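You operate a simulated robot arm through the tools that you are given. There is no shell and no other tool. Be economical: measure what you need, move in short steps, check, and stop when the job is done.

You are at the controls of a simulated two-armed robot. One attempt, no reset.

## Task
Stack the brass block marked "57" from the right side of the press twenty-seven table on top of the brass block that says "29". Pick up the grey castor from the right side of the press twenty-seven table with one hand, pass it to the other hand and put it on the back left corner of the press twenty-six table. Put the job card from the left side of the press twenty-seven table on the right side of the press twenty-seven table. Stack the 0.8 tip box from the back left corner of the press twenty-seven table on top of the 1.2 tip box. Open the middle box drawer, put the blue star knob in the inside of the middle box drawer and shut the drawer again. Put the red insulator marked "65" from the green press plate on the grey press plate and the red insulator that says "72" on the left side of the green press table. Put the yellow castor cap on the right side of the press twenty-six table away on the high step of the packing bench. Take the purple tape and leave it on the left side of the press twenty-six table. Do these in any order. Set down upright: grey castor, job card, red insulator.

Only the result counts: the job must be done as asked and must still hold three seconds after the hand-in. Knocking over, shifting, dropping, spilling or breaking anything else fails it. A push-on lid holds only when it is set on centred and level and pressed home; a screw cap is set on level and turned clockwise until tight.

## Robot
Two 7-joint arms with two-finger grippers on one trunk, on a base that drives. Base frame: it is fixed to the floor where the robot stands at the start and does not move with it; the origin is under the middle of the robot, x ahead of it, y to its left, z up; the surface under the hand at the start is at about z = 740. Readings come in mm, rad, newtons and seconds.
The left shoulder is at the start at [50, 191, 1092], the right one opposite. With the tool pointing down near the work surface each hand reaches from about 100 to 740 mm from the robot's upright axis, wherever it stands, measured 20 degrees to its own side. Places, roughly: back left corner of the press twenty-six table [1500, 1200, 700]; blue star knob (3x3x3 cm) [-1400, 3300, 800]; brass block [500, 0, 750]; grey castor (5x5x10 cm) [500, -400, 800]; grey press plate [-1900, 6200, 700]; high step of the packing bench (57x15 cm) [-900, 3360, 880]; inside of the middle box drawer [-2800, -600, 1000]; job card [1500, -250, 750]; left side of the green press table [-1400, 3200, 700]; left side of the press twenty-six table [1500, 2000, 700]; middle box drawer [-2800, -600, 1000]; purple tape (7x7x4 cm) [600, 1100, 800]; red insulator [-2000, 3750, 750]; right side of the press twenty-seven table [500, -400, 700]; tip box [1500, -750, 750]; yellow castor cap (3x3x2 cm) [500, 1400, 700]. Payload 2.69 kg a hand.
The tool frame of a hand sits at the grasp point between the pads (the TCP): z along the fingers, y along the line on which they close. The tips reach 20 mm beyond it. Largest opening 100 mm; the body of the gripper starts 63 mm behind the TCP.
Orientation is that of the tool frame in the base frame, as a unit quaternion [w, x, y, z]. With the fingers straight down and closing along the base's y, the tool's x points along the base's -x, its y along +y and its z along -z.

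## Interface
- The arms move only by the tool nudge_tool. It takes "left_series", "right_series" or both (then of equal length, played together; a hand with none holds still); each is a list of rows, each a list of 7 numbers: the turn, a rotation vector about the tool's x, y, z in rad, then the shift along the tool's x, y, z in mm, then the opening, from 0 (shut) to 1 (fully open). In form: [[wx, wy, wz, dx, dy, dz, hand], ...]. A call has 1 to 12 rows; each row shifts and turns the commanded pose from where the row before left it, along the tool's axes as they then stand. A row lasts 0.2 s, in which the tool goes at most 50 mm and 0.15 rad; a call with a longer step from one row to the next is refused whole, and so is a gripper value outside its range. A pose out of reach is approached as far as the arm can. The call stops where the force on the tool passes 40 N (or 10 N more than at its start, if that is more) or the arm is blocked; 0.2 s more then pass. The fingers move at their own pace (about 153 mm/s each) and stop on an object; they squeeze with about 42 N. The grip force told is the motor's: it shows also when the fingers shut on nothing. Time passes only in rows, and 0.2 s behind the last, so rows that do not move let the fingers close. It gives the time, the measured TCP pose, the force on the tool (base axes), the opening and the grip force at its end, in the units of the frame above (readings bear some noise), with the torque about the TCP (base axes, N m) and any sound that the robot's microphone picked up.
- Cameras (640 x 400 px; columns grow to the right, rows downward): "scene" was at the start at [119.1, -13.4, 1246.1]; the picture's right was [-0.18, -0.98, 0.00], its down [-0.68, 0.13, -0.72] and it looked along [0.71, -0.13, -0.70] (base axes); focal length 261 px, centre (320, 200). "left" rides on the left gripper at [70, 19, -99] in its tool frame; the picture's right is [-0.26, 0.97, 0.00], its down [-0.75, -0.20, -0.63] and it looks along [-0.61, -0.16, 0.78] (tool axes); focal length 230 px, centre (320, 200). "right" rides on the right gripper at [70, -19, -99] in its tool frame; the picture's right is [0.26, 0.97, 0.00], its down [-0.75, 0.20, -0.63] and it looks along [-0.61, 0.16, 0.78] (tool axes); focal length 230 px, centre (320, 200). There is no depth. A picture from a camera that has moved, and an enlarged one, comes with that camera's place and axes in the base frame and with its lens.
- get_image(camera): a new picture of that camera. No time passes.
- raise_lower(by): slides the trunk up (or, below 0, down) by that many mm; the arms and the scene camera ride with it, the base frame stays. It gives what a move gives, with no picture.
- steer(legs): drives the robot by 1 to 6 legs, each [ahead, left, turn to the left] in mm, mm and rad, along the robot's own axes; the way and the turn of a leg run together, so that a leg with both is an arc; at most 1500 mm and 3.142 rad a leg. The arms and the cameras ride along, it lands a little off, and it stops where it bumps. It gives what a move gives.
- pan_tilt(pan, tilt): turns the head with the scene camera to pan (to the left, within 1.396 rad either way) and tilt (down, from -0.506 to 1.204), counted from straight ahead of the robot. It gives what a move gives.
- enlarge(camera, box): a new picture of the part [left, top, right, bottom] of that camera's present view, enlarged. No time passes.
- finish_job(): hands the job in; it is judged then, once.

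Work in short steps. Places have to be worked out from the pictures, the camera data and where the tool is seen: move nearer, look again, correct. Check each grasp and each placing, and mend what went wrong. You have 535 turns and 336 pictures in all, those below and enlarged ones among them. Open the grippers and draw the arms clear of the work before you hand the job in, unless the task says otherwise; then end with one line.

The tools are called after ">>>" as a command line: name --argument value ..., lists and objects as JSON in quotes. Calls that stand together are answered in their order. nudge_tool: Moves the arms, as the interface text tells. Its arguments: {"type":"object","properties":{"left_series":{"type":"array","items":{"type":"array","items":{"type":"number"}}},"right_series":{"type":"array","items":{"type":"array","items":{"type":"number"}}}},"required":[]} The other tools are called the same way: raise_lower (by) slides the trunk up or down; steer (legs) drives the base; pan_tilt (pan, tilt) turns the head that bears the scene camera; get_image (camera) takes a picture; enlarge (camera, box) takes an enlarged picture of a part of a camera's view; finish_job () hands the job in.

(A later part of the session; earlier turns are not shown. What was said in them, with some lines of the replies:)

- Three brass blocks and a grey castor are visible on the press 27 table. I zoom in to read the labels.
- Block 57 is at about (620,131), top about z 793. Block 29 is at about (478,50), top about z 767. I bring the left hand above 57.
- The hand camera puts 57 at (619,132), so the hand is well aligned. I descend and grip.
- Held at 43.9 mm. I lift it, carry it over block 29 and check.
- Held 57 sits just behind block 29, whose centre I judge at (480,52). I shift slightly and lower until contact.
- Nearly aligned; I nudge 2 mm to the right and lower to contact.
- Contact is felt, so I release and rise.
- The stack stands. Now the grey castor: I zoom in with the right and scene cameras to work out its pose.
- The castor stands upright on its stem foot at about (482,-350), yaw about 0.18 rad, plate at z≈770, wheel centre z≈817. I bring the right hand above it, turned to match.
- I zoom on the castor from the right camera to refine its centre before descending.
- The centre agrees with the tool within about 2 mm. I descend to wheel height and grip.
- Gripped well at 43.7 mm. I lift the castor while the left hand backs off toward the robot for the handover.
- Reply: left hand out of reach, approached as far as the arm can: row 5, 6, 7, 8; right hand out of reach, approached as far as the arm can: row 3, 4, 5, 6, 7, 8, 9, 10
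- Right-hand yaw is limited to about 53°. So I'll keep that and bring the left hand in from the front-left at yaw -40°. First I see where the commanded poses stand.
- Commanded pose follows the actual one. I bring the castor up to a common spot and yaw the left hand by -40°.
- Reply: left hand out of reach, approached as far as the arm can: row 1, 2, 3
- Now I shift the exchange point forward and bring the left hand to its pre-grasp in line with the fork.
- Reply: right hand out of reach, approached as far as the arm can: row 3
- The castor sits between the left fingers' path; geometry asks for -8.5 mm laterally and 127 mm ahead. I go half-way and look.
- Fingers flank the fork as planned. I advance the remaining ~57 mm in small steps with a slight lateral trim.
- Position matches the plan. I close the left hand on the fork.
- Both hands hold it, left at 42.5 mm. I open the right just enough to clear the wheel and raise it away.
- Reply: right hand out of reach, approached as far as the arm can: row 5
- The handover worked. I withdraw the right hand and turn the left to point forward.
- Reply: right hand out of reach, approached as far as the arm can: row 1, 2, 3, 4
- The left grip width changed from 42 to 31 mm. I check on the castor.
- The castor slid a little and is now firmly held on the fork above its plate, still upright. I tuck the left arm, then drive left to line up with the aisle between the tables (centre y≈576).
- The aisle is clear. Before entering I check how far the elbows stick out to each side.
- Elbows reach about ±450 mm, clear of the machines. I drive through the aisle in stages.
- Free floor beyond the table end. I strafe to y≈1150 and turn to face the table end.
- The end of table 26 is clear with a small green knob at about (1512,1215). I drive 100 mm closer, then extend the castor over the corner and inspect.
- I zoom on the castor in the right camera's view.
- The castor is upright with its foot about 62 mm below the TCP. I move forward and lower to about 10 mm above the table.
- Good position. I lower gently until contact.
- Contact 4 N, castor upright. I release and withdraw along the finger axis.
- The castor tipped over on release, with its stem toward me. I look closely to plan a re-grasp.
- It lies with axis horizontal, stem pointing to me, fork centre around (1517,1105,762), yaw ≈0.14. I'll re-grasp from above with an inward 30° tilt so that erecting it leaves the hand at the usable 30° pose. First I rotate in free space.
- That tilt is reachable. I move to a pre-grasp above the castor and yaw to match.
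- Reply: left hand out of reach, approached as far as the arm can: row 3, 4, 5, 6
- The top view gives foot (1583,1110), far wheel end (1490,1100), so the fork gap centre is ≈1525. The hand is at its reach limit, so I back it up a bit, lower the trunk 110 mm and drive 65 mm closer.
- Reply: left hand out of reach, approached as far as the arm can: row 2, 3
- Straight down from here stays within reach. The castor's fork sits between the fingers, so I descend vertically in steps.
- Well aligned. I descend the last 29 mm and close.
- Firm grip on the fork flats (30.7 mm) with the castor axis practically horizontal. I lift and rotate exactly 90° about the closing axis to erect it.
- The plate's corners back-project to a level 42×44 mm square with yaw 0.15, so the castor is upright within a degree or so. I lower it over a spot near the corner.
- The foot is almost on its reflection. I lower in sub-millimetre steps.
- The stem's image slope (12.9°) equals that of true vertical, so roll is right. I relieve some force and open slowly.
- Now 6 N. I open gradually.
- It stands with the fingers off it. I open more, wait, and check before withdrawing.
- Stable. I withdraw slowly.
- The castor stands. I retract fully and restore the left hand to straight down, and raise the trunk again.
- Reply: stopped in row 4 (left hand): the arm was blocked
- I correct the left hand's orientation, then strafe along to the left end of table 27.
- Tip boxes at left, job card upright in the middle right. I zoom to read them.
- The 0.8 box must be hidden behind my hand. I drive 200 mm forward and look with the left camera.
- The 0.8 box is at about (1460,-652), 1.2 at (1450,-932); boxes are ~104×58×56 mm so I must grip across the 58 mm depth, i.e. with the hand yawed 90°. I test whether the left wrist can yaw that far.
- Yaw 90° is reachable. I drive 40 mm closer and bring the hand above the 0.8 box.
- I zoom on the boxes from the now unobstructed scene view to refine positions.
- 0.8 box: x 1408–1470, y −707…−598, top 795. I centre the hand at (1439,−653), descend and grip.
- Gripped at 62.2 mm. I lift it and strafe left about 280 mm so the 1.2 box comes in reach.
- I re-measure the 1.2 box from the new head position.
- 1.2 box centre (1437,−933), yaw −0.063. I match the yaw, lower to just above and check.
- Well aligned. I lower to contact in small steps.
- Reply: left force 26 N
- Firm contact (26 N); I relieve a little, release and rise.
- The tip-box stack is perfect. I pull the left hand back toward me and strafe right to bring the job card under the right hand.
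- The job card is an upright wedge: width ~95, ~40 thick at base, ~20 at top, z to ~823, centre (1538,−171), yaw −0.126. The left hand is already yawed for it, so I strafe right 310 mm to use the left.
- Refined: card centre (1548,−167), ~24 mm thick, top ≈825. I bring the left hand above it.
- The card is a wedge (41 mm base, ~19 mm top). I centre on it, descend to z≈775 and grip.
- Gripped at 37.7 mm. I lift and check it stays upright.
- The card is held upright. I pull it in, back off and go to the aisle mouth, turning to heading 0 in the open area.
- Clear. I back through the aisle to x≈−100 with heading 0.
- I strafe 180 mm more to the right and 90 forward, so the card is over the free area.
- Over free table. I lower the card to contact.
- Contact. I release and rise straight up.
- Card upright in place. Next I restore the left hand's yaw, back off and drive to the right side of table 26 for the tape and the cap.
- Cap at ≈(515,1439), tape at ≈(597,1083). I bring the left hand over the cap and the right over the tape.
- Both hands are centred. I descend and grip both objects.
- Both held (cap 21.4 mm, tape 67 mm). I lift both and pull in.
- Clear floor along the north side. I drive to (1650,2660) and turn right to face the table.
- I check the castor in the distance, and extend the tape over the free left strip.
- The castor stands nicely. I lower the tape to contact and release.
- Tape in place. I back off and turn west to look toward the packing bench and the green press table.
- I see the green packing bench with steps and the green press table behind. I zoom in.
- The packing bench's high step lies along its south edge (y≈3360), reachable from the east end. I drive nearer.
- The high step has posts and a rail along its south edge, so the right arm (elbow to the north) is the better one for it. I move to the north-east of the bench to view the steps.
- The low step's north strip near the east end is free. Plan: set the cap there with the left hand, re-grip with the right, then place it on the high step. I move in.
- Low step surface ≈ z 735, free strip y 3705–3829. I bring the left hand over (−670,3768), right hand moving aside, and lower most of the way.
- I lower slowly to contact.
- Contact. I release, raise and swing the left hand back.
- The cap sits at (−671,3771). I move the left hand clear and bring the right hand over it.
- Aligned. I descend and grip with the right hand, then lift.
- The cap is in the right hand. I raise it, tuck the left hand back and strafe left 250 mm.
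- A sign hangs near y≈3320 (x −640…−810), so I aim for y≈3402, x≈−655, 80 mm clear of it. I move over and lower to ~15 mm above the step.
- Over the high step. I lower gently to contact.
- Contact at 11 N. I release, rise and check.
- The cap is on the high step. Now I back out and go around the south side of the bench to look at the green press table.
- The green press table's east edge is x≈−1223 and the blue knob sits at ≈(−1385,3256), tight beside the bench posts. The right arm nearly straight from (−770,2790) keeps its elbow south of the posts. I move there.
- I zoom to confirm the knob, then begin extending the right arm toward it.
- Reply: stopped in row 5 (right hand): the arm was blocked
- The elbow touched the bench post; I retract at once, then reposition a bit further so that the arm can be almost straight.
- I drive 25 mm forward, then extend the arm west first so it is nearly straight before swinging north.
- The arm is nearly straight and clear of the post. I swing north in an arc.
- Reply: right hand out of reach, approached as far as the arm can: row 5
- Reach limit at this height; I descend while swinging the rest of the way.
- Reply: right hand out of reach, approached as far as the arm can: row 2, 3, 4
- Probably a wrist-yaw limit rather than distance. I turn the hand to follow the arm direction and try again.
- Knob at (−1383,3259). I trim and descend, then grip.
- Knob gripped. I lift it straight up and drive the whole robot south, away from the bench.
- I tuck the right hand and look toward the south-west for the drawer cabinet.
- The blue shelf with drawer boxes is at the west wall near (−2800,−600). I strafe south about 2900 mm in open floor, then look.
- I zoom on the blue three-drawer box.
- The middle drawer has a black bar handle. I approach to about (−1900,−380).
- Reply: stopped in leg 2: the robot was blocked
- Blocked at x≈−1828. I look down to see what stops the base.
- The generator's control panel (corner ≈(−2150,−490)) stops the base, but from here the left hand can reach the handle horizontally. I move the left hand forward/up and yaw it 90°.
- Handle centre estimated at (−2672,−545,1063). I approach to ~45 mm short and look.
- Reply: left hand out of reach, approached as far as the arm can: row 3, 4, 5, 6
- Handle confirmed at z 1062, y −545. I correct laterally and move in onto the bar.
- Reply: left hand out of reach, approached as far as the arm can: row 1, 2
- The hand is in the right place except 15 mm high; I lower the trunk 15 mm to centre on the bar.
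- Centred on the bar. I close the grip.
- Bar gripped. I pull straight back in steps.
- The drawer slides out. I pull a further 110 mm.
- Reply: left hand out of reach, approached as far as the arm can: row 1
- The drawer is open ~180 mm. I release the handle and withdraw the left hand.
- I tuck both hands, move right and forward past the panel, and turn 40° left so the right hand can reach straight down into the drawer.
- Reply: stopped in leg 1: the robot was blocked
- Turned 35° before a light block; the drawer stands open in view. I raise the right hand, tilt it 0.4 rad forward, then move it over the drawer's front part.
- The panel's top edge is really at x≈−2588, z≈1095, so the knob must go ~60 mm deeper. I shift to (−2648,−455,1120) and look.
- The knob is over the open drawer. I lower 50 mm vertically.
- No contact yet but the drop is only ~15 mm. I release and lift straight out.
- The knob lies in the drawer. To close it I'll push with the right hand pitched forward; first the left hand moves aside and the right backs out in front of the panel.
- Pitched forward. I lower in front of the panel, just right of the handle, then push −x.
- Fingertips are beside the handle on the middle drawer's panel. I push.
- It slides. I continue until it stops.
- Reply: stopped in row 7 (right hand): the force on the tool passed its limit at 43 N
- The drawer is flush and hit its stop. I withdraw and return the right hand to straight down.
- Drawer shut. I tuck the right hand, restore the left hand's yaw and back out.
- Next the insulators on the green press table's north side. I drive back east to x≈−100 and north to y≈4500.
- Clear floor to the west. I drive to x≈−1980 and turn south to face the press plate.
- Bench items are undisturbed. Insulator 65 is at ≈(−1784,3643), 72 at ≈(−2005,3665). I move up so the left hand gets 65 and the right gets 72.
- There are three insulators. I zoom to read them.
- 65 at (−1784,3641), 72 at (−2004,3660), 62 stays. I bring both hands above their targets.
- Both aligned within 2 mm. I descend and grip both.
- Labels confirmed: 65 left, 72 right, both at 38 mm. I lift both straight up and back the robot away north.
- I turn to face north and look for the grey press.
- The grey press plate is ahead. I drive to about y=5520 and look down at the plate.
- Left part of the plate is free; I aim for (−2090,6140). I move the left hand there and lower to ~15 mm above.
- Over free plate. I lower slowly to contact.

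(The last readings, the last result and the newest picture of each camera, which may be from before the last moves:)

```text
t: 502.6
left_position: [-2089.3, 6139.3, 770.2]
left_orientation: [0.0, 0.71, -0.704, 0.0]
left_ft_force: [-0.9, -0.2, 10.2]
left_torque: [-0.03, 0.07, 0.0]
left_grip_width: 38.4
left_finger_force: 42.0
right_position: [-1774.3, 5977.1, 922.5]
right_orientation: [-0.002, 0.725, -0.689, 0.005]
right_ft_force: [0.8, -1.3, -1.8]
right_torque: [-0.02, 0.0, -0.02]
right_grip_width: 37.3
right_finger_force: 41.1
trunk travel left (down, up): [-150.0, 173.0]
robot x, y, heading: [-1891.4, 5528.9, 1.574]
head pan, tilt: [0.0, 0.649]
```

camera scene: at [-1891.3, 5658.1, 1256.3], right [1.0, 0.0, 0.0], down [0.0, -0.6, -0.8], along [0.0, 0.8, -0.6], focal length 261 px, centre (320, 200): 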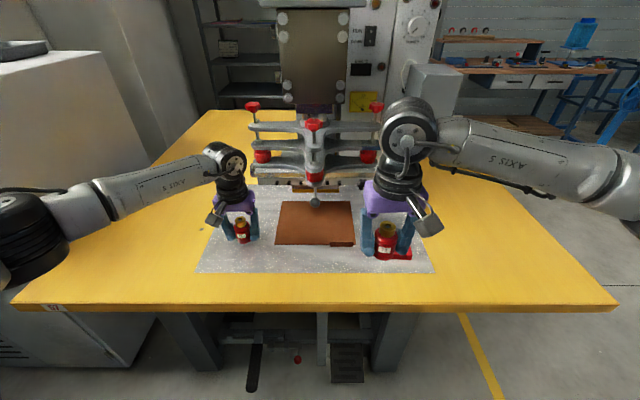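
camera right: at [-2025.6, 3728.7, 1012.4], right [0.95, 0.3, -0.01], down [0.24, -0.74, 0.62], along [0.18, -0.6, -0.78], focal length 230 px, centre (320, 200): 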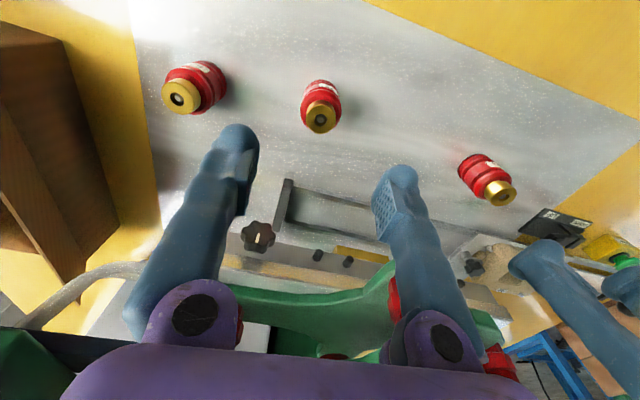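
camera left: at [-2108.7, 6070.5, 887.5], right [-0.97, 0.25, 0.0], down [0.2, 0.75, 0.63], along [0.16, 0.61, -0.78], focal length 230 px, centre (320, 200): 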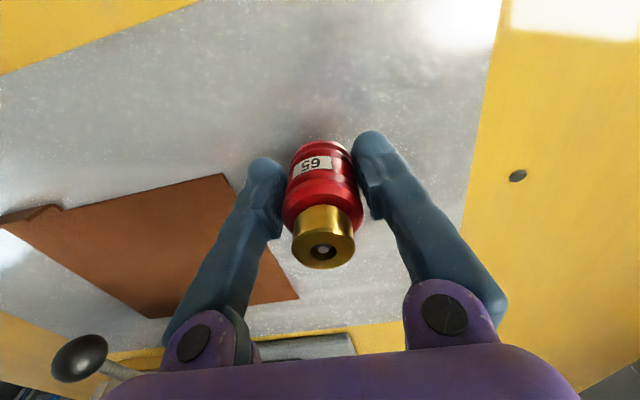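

Contact at 10 N. I release and rise.

>>> nudge_tool --left_series '[[0, 0, 0, 0, 0, -0.7, 0.45], [0, 0, 0, 0, 0, 0, 0.8], [0, 0, 0, 0, 0, 0, 0.8], [0, 0, 0, 0, 0, -40, 0.8], [0, 0, 0, 0, 0, -50, 0.8], [0, 0, 0, 20, 0, -40, 0.8], [0, 0, 0, 40, 0, -20, 0.8], [0, 0, 0, 45, 0, 0, 0.8], [0, 0, 0, 45, 0, 0, 0.8]]'

>>> enlarge --camera "scene" --box '[190, 170, 440, 290]'

```text
t: 504.6
left_position: [-2089.7, 5988.0, 920.9]
left_orientation: [0.001, 0.709, -0.705, 0.0]
left_ft_force: [0.5, 0.1, -0.1]
left_torque: [0.0, 0.01, -0.02]
left_grip_width: 79.9
left_finger_force: 0.0
right_position: [-1776.4, 5977.3, 923.0]
right_orientation: [-0.001, 0.724, -0.689, 0.005]
right_ft_force: [0.7, 0.2, -1.5]
right_torque: [0.0, -0.01, -0.03]
right_grip_width: 37.3
right_finger_force: 41.5
trunk travel left (down, up): [-150.0, 173.0]
robot x, y, heading: [-1887.1, 5529.6, 1.573]
head pan, tilt: [0.0, 0.649]
```

```text
2.56 times, centred on (315, 230) of scene
camera zoom: at [-1891.5, 5657.7, 1256.4], right [1.0, 0.0, 0.0], down [0.0, -0.6, -0.8], along [0.0, 0.8, -0.6], focal length 669 px, centre (333, 123)
```

zoom: 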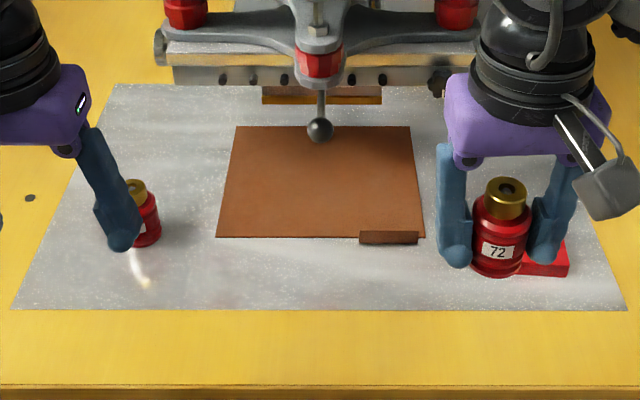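

65 stands on the plate. Now 72: I back out, turn west, go east past the bench, then south to the east side of the green press table.

>>> steer --legs '[[-900, 0, 0], [0, 0, 1.567], [-900, 0, 0], [-900, 0, 0]]'

>>> steer --legs '[[0, 1000, 0], [0, 900, 0]]'

>>> pan_tilt --pan -0.3 --tilt 0.4

>>> get_image --camera "scene"

```text
t: 521.8
left_position: [-550.4, 4461.8, 920.0]
left_orientation: [0.001, 1.0, 0.006, 0.0]
left_ft_force: [0.2, -0.6, 0.6]
left_torque: [0.02, 0.01, 0.0]
left_grip_width: 80.2
left_finger_force: 0.0
right_position: [-538.8, 4774.9, 922.8]
right_orientation: [-0.004, 1.0, 0.028, 0.003]
right_ft_force: [0.4, 0.0, -1.6]
right_torque: [0.0, 0.02, -0.03]
right_grip_width: 37.4
right_finger_force: 41.9
trunk travel left (down, up): [-150.0, 173.0]
robot x, y, heading: [-90.6, 4665.5, -3.132]
head pan, tilt: [0.0, 0.649]
```

```text
t: 538.6
left_position: [-541.2, 2575.3, 919.6]
left_orientation: [0.0, 1.0, 0.003, 0.001]
left_ft_force: [0.0, -0.2, 0.5]
left_torque: [-0.02, 0.01, -0.02]
left_grip_width: 80.1
left_finger_force: 0.1
right_position: [-528.5, 2888.1, 922.1]
right_orientation: [-0.004, 1.0, 0.025, 0.003]
right_ft_force: [-0.3, -0.2, -1.6]
right_torque: [0.02, 0.01, 0.02]
right_grip_width: 37.4
right_finger_force: 41.9
trunk travel left (down, up): [-150.0, 173.0]
robot x, y, heading: [-79.7, 2777.5, -3.139]
head pan, tilt: [0.0, 0.649]
```

```text
t: 539.4
left_position: [-540.8, 2575.9, 919.6]
left_orientation: [0.0, 1.0, 0.004, 0.001]
left_ft_force: [1.0, 0.3, 0.1]
left_torque: [0.01, 0.01, 0.01]
left_grip_width: 80.3
left_finger_force: 0.0
right_position: [-529.2, 2886.6, 922.0]
right_orientation: [-0.004, 1.0, 0.025, 0.003]
right_ft_force: [-0.1, -0.6, -2.4]
right_torque: [0.04, 0.01, -0.02]
right_grip_width: 37.4
right_finger_force: 42.1
trunk travel left (down, up): [-150.0, 173.0]
robot x, y, heading: [-80.3, 2776.2, -3.14]
head pan, tilt: [-0.3, 0.4]
```

```text
143 pictures are left
camera scene: at [-210.8, 2803.5, 1278.8], right [0.29, 0.96, 0.0], down [0.37, -0.11, -0.92], along [-0.88, 0.27, -0.39], focal length 261 px, centre (320, 200)
```

scene: 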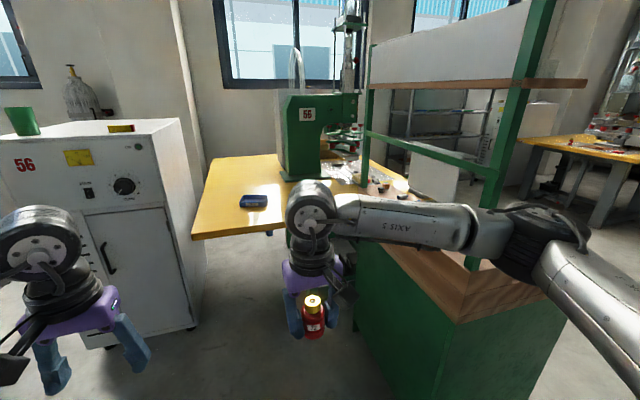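

>>> steer --legs '[[700, 40, 0]]'

>>> pan_tilt --pan -0.4 --tilt 0.6

>>> get_image --camera "scene"

```text
t: 543.2
left_position: [-1232.6, 2534.7, 919.6]
left_orientation: [0.0, 1.0, 0.003, 0.001]
left_ft_force: [-0.8, -0.1, -0.4]
left_torque: [-0.01, -0.01, 0.01]
left_grip_width: 80.1
left_finger_force: 0.0
right_position: [-1219.8, 2848.4, 921.2]
right_orientation: [-0.004, 1.0, 0.025, 0.003]
right_ft_force: [-0.4, 0.5, -0.2]
right_torque: [0.0, 0.0, -0.02]
right_grip_width: 37.2
right_finger_force: 42.6
trunk travel left (down, up): [-150.0, 173.0]
robot x, y, heading: [-771.3, 2732.0, -3.14]
head pan, tilt: [-0.3, 0.4]
```

```text
t: 544.0
left_position: [-1233.5, 2534.0, 920.0]
left_orientation: [0.0, 1.0, 0.004, 0.002]
left_ft_force: [0.3, -0.2, 0.3]
left_torque: [-0.03, 0.01, -0.01]
left_grip_width: 80.0
left_finger_force: 0.1
right_position: [-1220.5, 2847.0, 922.0]
right_orientation: [-0.004, 1.0, 0.025, 0.003]
right_ft_force: [-0.3, -0.6, -0.9]
right_torque: [-0.04, -0.02, -0.02]
right_grip_width: 37.3
right_finger_force: 41.9
trunk travel left (down, up): [-150.0, 173.0]
robot x, y, heading: [-771.0, 2733.3, -3.138]
head pan, tilt: [-0.4, 0.6]
```

```text
142 pictures are left
camera scene: at [-895.4, 2769.3, 1260.7], right [0.39, 0.92, 0.0], down [0.52, -0.22, -0.83], along [-0.76, 0.32, -0.56], focal length 261 px, centre (320, 200)
```

scene: 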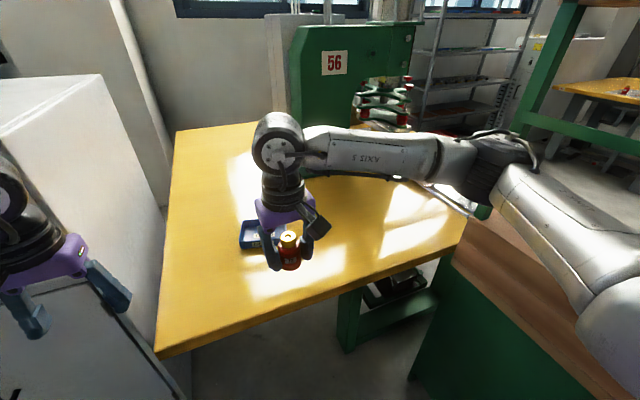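

I extend west first, then swing north to the left-side area.

>>> nudge_tool --right_series '[[0, 0, 0, -39, -14, 0, 0.2], [0, 0, 0, -39, -14, 0, 0.2], [0, 0, 0, -39, -18, 0, 0.2], [0, 0, 0, -39, -18, 0, 0.2], [0, 0, 0, -39, -18, 0, 0.2], [0, 0, 0, 5, -40, 0, 0.2], [0, 0, 0.14, 8, -36, 0, 0.2], [0, 0, 0.14, 0, -36, 0, 0.2], [0, 0, 0, -8, -36, 10, 0.2], [0, 0, 0, 0, 0, 0, 0.2]]'

>>> get_image --camera "scene"

```text
t: 546.2
left_position: [-1233.1, 2533.3, 919.2]
left_orientation: [-0.001, 1.0, 0.004, 0.001]
left_ft_force: [0.0, 0.3, -0.6]
left_torque: [-0.05, 0.0, 0.03]
left_grip_width: 80.0
left_finger_force: 0.0
right_position: [-1406.6, 3068.5, 912.3]
right_orientation: [-0.005, 0.993, -0.114, 0.002]
right_ft_force: [-0.4, 0.5, -0.7]
right_torque: [0.02, 0.01, -0.01]
right_grip_width: 37.4
right_finger_force: 42.0
trunk travel left (down, up): [-150.0, 173.0]
robot x, y, heading: [-772.9, 2734.7, -3.142]
head pan, tilt: [-0.4, 0.6]
```

```text
141 pictures are left
camera scene: at [-895.4, 2769.1, 1260.6], right [0.39, 0.92, 0.0], down [0.52, -0.22, -0.83], along [-0.76, 0.32, -0.56], focal length 261 px, centre (320, 200)
```

scene: 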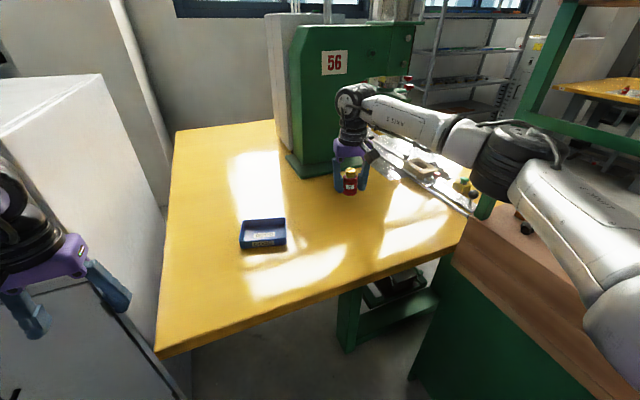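

I go a further 50 mm north and lower to ~15 mm above the table.

>>> nudge_tool --right_series '[[0, 0, 0, -3.2, -25, 0, 0.2], [0, 0, 0, -3.2, -25, 20, 0.2], [0, 0, 0, 0, 0, 40, 0.2], [0, 0, 0, 0, 0, 40, 0.2], [0, 0, 0, 0, 0, 27, 0.2], [0, 0, 0, 0, 0, 0, 0.2]]'

>>> get_image --camera "right"

```text
t: 547.6
left_position: [-1232.1, 2534.3, 920.6]
left_orientation: [-0.001, 1.0, 0.004, 0.001]
left_ft_force: [-0.9, 0.2, -0.5]
left_torque: [0.02, 0.0, 0.01]
left_grip_width: 80.2
left_finger_force: 0.0
right_position: [-1399.9, 3118.5, 784.9]
right_orientation: [-0.005, 0.993, -0.116, 0.002]
right_ft_force: [0.1, 0.7, -1.3]
right_torque: [0.01, 0.02, 0.02]
right_grip_width: 37.2
right_finger_force: 41.9
trunk travel left (down, up): [-150.0, 173.0]
robot x, y, heading: [-770.0, 2733.0, -3.142]
head pan, tilt: [-0.4, 0.6]
```

```text
140 pictures are left
camera right: at [-1329.4, 3121.3, 885.5], right [0.03, -1.0, -0.01], down [-0.78, -0.03, 0.63], along [-0.63, -0.01, -0.78], focal length 230 px, centre (320, 200)
```

right: 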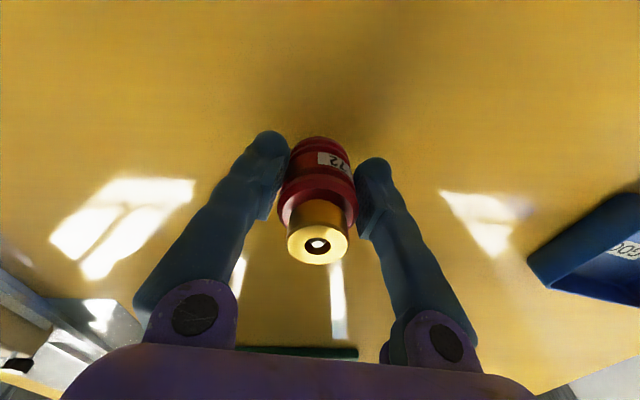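

>>> nudge_tool --right_series '[[0, 0, 0, 0, 0, 8, 0.2], [0, 0, 0, 0, 0, 3, 0.2], [0, 0, 0, 0, 0, 2, 0.2], [0, 0, 0, 0, 0, 1, 0.2], [0, 0, 0, 0, 0, 0, 0.2]]'

```text
t: 548.8
left_position: [-1231.7, 2534.1, 919.7]
left_orientation: [0.0, 1.0, 0.003, 0.001]
left_ft_force: [-0.5, -0.6, -0.3]
left_torque: [-0.02, 0.02, -0.02]
left_grip_width: 80.2
left_finger_force: 0.0
right_position: [-1401.8, 3120.0, 771.7]
right_orientation: [-0.005, 0.993, -0.115, 0.002]
right_ft_force: [0.1, -0.2, -1.7]
right_torque: [0.0, -0.03, -0.04]
right_grip_width: 37.3
right_finger_force: 41.7
trunk travel left (down, up): [-150.0, 173.0]
robot x, y, heading: [-775.4, 2730.6, -3.141]
head pan, tilt: [-0.4, 0.6]
```

>>> nudge_tool --right_series '[[0, 0, 0, 0, 0, 1, 0.2], [0, 0, 0, 0, 0, 1, 0.2], [0, 0, 0, 0, 0, 0, 0.2]]'

```text
t: 549.6
left_position: [-1231.3, 2534.4, 919.8]
left_orientation: [0.0, 1.0, 0.003, 0.001]
left_ft_force: [0.6, 0.1, 0.2]
left_torque: [-0.01, -0.03, -0.02]
left_grip_width: 79.8
left_finger_force: 0.0
right_position: [-1399.9, 3120.1, 770.4]
right_orientation: [-0.005, 0.993, -0.115, 0.001]
right_ft_force: [0.0, 0.8, 3.2]
right_torque: [-0.08, 0.0, -0.02]
right_grip_width: 37.4
right_finger_force: 41.9
trunk travel left (down, up): [-150.0, 173.0]
robot x, y, heading: [-774.1, 2729.8, -3.139]
head pan, tilt: [-0.4, 0.6]
```

Touching. I release and rise.

>>> nudge_tool --right_series '[[0, 0, 0, 0, 0, 0, 0.45], [0, 0, 0, 0, 0, 0, 0.8], [0, 0, 0, 0, 0, 0, 0.8], [0, 0, 0, 0, 0, -40, 0.8], [0, 0, 0, 0, 0, -50, 0.8], [0, 0, 0, 0, 0, -50, 0.8], [0, 0, 0, 0, 0, 0, 0.8]]'

>>> get_image --camera "right"

>>> enlarge --camera "scene" --box '[220, 120, 480, 300]'

```text
t: 551.2
left_position: [-1233.0, 2534.1, 920.1]
left_orientation: [0.001, 1.0, 0.003, 0.002]
left_ft_force: [-0.3, 0.9, -0.9]
left_torque: [-0.03, -0.01, 0.04]
left_grip_width: 80.2
left_finger_force: 0.0
right_position: [-1400.3, 3118.7, 910.7]
right_orientation: [-0.005, 0.993, -0.114, 0.003]
right_ft_force: [-0.5, -0.3, 0.3]
right_torque: [0.04, -0.01, 0.02]
right_grip_width: 80.0
right_finger_force: 0.1
trunk travel left (down, up): [-150.0, 173.0]
robot x, y, heading: [-773.0, 2734.5, -3.137]
head pan, tilt: [-0.4, 0.6]
```

```text
139 pictures are left
camera right: at [-1329.5, 3120.5, 1011.1], right [0.03, -1.0, -0.01], down [-0.78, -0.03, 0.62], along [-0.62, -0.01, -0.78], focal length 230 px, centre (320, 200)
```

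right: 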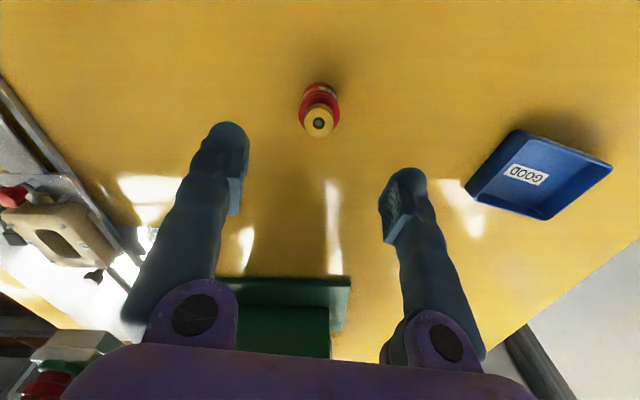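

```text
2.22 times, centred on (350, 210) of scene
camera zoom: at [-895.4, 2769.5, 1260.6], right [0.39, 0.92, 0.0], down [0.52, -0.22, -0.82], along [-0.76, 0.32, -0.57], focal length 581 px, centre (253, 178)
```

zoom: 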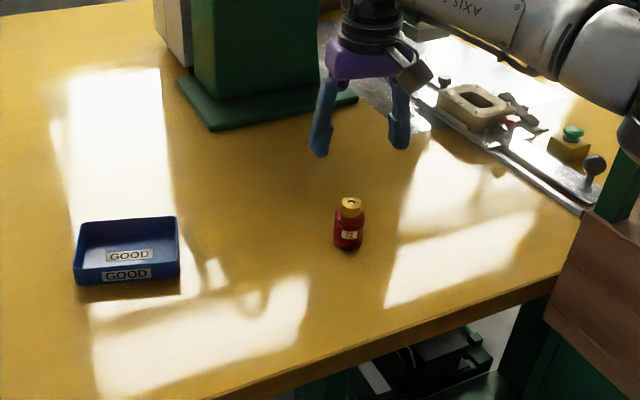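

72 stands upright. I draw away and open the grippers.

>>> steer --legs '[[0, 400, 0], [-400, 0, 0]]'

>>> nudge_tool --left_series '[[0, 0, 0, 0, 0, -20, 1], [0, 0, 0, 0, 0, -20, 1]]' --right_series '[[0, 0, 0, 40, 20, 0, 1], [0, 0, 0, 40, 20, 0, 1]]'

>>> pan_tilt --pan -0.5 --tilt 0.4

>>> get_image --camera "scene"

```text
t: 557.4
left_position: [-834.9, 2132.4, 919.4]
left_orientation: [0.0, 1.0, 0.0, 0.001]
left_ft_force: [-0.8, -0.3, 0.7]
left_torque: [0.01, 0.01, 0.02]
left_grip_width: 79.8
left_finger_force: 0.1
right_position: [-999.4, 2717.3, 911.2]
right_orientation: [-0.005, 0.993, -0.118, 0.002]
right_ft_force: [0.1, 0.8, -0.2]
right_torque: [-0.03, 0.0, 0.01]
right_grip_width: 80.2
right_finger_force: 0.1
trunk travel left (down, up): [-150.0, 173.0]
robot x, y, heading: [-370.5, 2327.0, 3.141]
head pan, tilt: [-0.4, 0.6]
```

```text
t: 558.0
left_position: [-835.8, 2132.5, 960.2]
left_orientation: [0.0, 1.0, 0.0, 0.0]
left_ft_force: [-0.2, -0.3, 0.1]
left_torque: [0.01, 0.02, 0.01]
left_grip_width: 99.9
left_finger_force: 0.1
right_position: [-931.4, 2659.0, 910.2]
right_orientation: [-0.005, 0.993, -0.118, 0.002]
right_ft_force: [0.4, 0.6, 0.8]
right_torque: [0.05, 0.01, 0.01]
right_grip_width: 100.0
right_finger_force: 0.0
trunk travel left (down, up): [-150.0, 173.0]
robot x, y, heading: [-374.3, 2329.2, 3.133]
head pan, tilt: [-0.4, 0.6]
```

```text
t: 558.7
left_position: [-836.0, 2133.3, 958.8]
left_orientation: [0.0, 1.0, -0.001, 0.001]
left_ft_force: [-0.7, -0.1, 0.2]
left_torque: [0.02, -0.01, 0.01]
left_grip_width: 99.7
left_finger_force: 0.2
right_position: [-931.3, 2659.7, 910.8]
right_orientation: [-0.005, 0.993, -0.118, 0.002]
right_ft_force: [0.0, -0.2, -0.1]
right_torque: [-0.01, 0.01, 0.02]
right_grip_width: 99.9
right_finger_force: 0.1
trunk travel left (down, up): [-150.0, 173.0]
robot x, y, heading: [-374.5, 2329.6, 3.139]
head pan, tilt: [-0.499, 0.4]
```

```text
137 pictures are left
camera scene: at [-496.2, 2375.2, 1278.8], right [0.48, 0.88, 0.0], down [0.34, -0.19, -0.92], along [-0.81, 0.44, -0.39], focal length 261 px, centre (320, 200)
```

scene: 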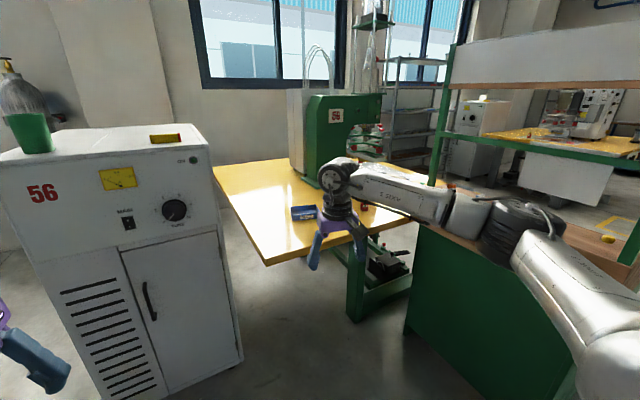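

Everything appears settled here. One last check of the castor and table 26/27 from a distance: I turn around to look.

>>> steer --legs '[[300, 0, 0], [0, 0, 1.57], [0, 0, 1.2]]'

>>> pan_tilt --pan 0.0 --tilt 0.2

>>> get_image --camera "scene"

```text
t: 567.6
left_position: [-172.6, 2350.1, 960.0]
left_orientation: [-0.001, 0.179, 0.984, 0.001]
left_ft_force: [0.6, 0.3, 0.6]
left_torque: [0.02, 0.0, -0.01]
left_grip_width: 100.1
left_finger_force: 0.1
right_position: [-270.4, 1823.0, 911.7]
right_orientation: [-0.004, 0.294, 0.956, -0.005]
right_ft_force: [0.2, 0.4, 1.0]
right_torque: [0.0, 0.01, 0.03]
right_grip_width: 99.8
right_finger_force: 0.1
trunk travel left (down, up): [-150.0, 173.0]
robot x, y, heading: [-672.4, 2331.5, -0.366]
head pan, tilt: [-0.499, 0.4]
```

```text
t: 568.5
left_position: [-173.2, 2349.0, 959.5]
left_orientation: [0.0, 0.18, 0.984, -0.001]
left_ft_force: [-0.9, -0.2, -0.2]
left_torque: [-0.02, 0.01, 0.02]
left_grip_width: 99.8
left_finger_force: 0.0
right_position: [-270.1, 1823.0, 910.2]
right_orientation: [-0.004, 0.293, 0.956, -0.004]
right_ft_force: [0.2, -0.3, -0.1]
right_torque: [0.01, 0.0, 0.02]
right_grip_width: 100.1
right_finger_force: 0.0
trunk travel left (down, up): [-150.0, 173.0]
robot x, y, heading: [-676.8, 2329.3, -0.366]
head pan, tilt: [0.0, 0.201]
```

```text
136 pictures are left
camera scene: at [-552.3, 2284.1, 1297.4], right [-0.36, -0.93, 0.0], down [-0.19, 0.07, -0.98], along [0.91, -0.35, -0.2], focal length 261 px, centre (320, 200)
```

scene: 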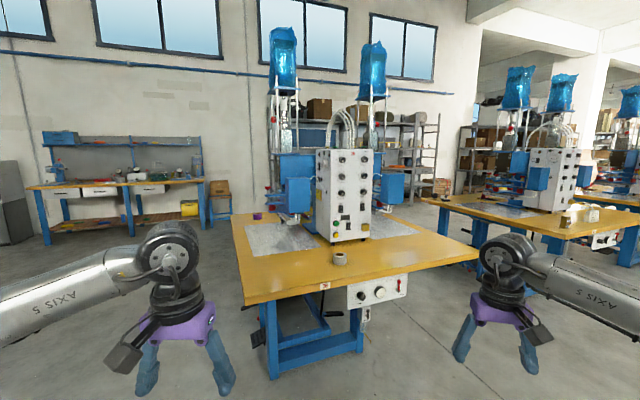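

>>> enlarge --camera "scene" --box '[410, 180, 640, 260]'

>>> steer --legs '[[0, -1000, 0], [0, -600, 0]]'

>>> pan_tilt --pan 0.35 --tilt 0.2

>>> get_image --camera "scene"

```text
2.78 times, centred on (525, 220) of scene
camera zoom: at [-552.3, 2284.1, 1297.4], right [-0.36, -0.93, 0.0], down [-0.19, 0.07, -0.98], along [0.91, -0.35, -0.2], focal length 728 px, centre (-250, 144)
```

zoom: 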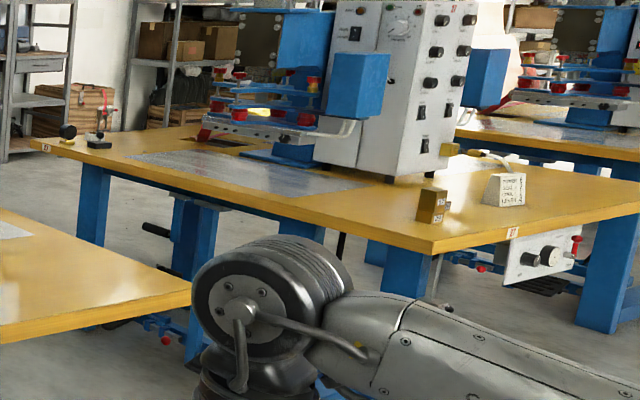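

```text
t: 582.9
left_position: [-756.7, 855.6, 958.5]
left_orientation: [-0.001, 0.186, 0.983, 0.001]
left_ft_force: [-0.6, 0.3, -0.4]
left_torque: [0.04, -0.02, -0.01]
left_grip_width: 99.9
left_finger_force: 0.1
right_position: [-860.5, 329.5, 910.8]
right_orientation: [-0.003, 0.3, 0.954, -0.005]
right_ft_force: [0.3, -0.5, 0.3]
right_torque: [0.01, 0.0, -0.03]
right_grip_width: 100.0
right_finger_force: 0.1
trunk travel left (down, up): [-150.0, 173.0]
robot x, y, heading: [-1259.7, 844.1, -0.378]
head pan, tilt: [0.0, 0.201]
```

```text
t: 583.7
left_position: [-755.9, 856.4, 959.6]
left_orientation: [-0.001, 0.185, 0.983, 0.0]
left_ft_force: [0.0, 0.6, -0.6]
left_torque: [-0.05, 0.02, -0.02]
left_grip_width: 100.2
left_finger_force: 0.0
right_position: [-860.3, 329.0, 911.2]
right_orientation: [-0.003, 0.3, 0.954, -0.004]
right_ft_force: [-0.7, 0.6, -0.3]
right_torque: [0.0, -0.01, 0.0]
right_grip_width: 100.0
right_finger_force: 0.1
trunk travel left (down, up): [-150.0, 173.0]
robot x, y, heading: [-1259.7, 844.9, -0.38]
head pan, tilt: [0.351, 0.201]
```

```text
134 pictures are left
camera scene: at [-1130.1, 826.4, 1297.4], right [-0.03, -1.0, 0.0], down [-0.2, 0.01, -0.98], along [0.98, -0.03, -0.2], focal length 261 px, centre (320, 200)
```

scene: 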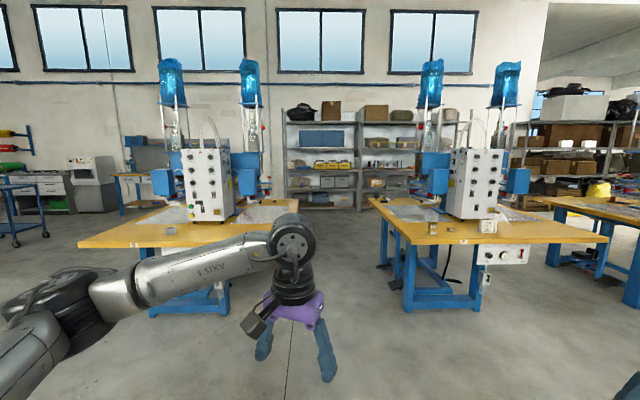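

>>> enlarge --camera "scene" --box '[240, 185, 310, 230]'

```text
8.89 times, centred on (275, 208) of scene
camera zoom: at [-1130.1, 826.4, 1297.4], right [-0.03, -1.0, 0.0], down [-0.2, 0.01, -0.98], along [0.98, -0.03, -0.2], focal length 2324 px, centre (720, 133)
```

zoom: 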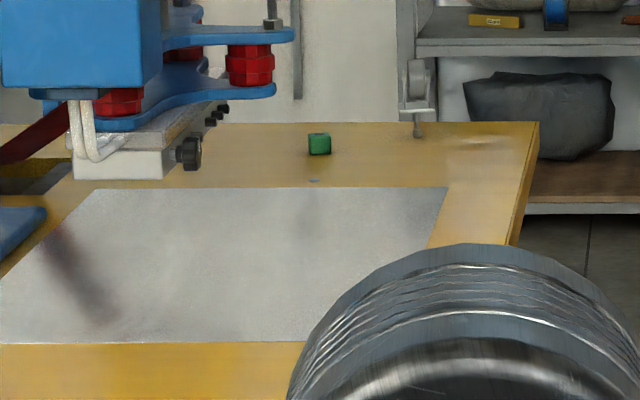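

The castor still stands upright in its corner, both stacks and the job card are in place, and the grippers are open and clear. I hand the job in.

>>> finish_job

```text
The job is handed in.
```

All eight items of the job are done and I have handed it in. The grey castor tipped over on my first release and my right elbow touched the packing bench post. I set the castor upright again, and it and everything on the bench looked right in my later checks.
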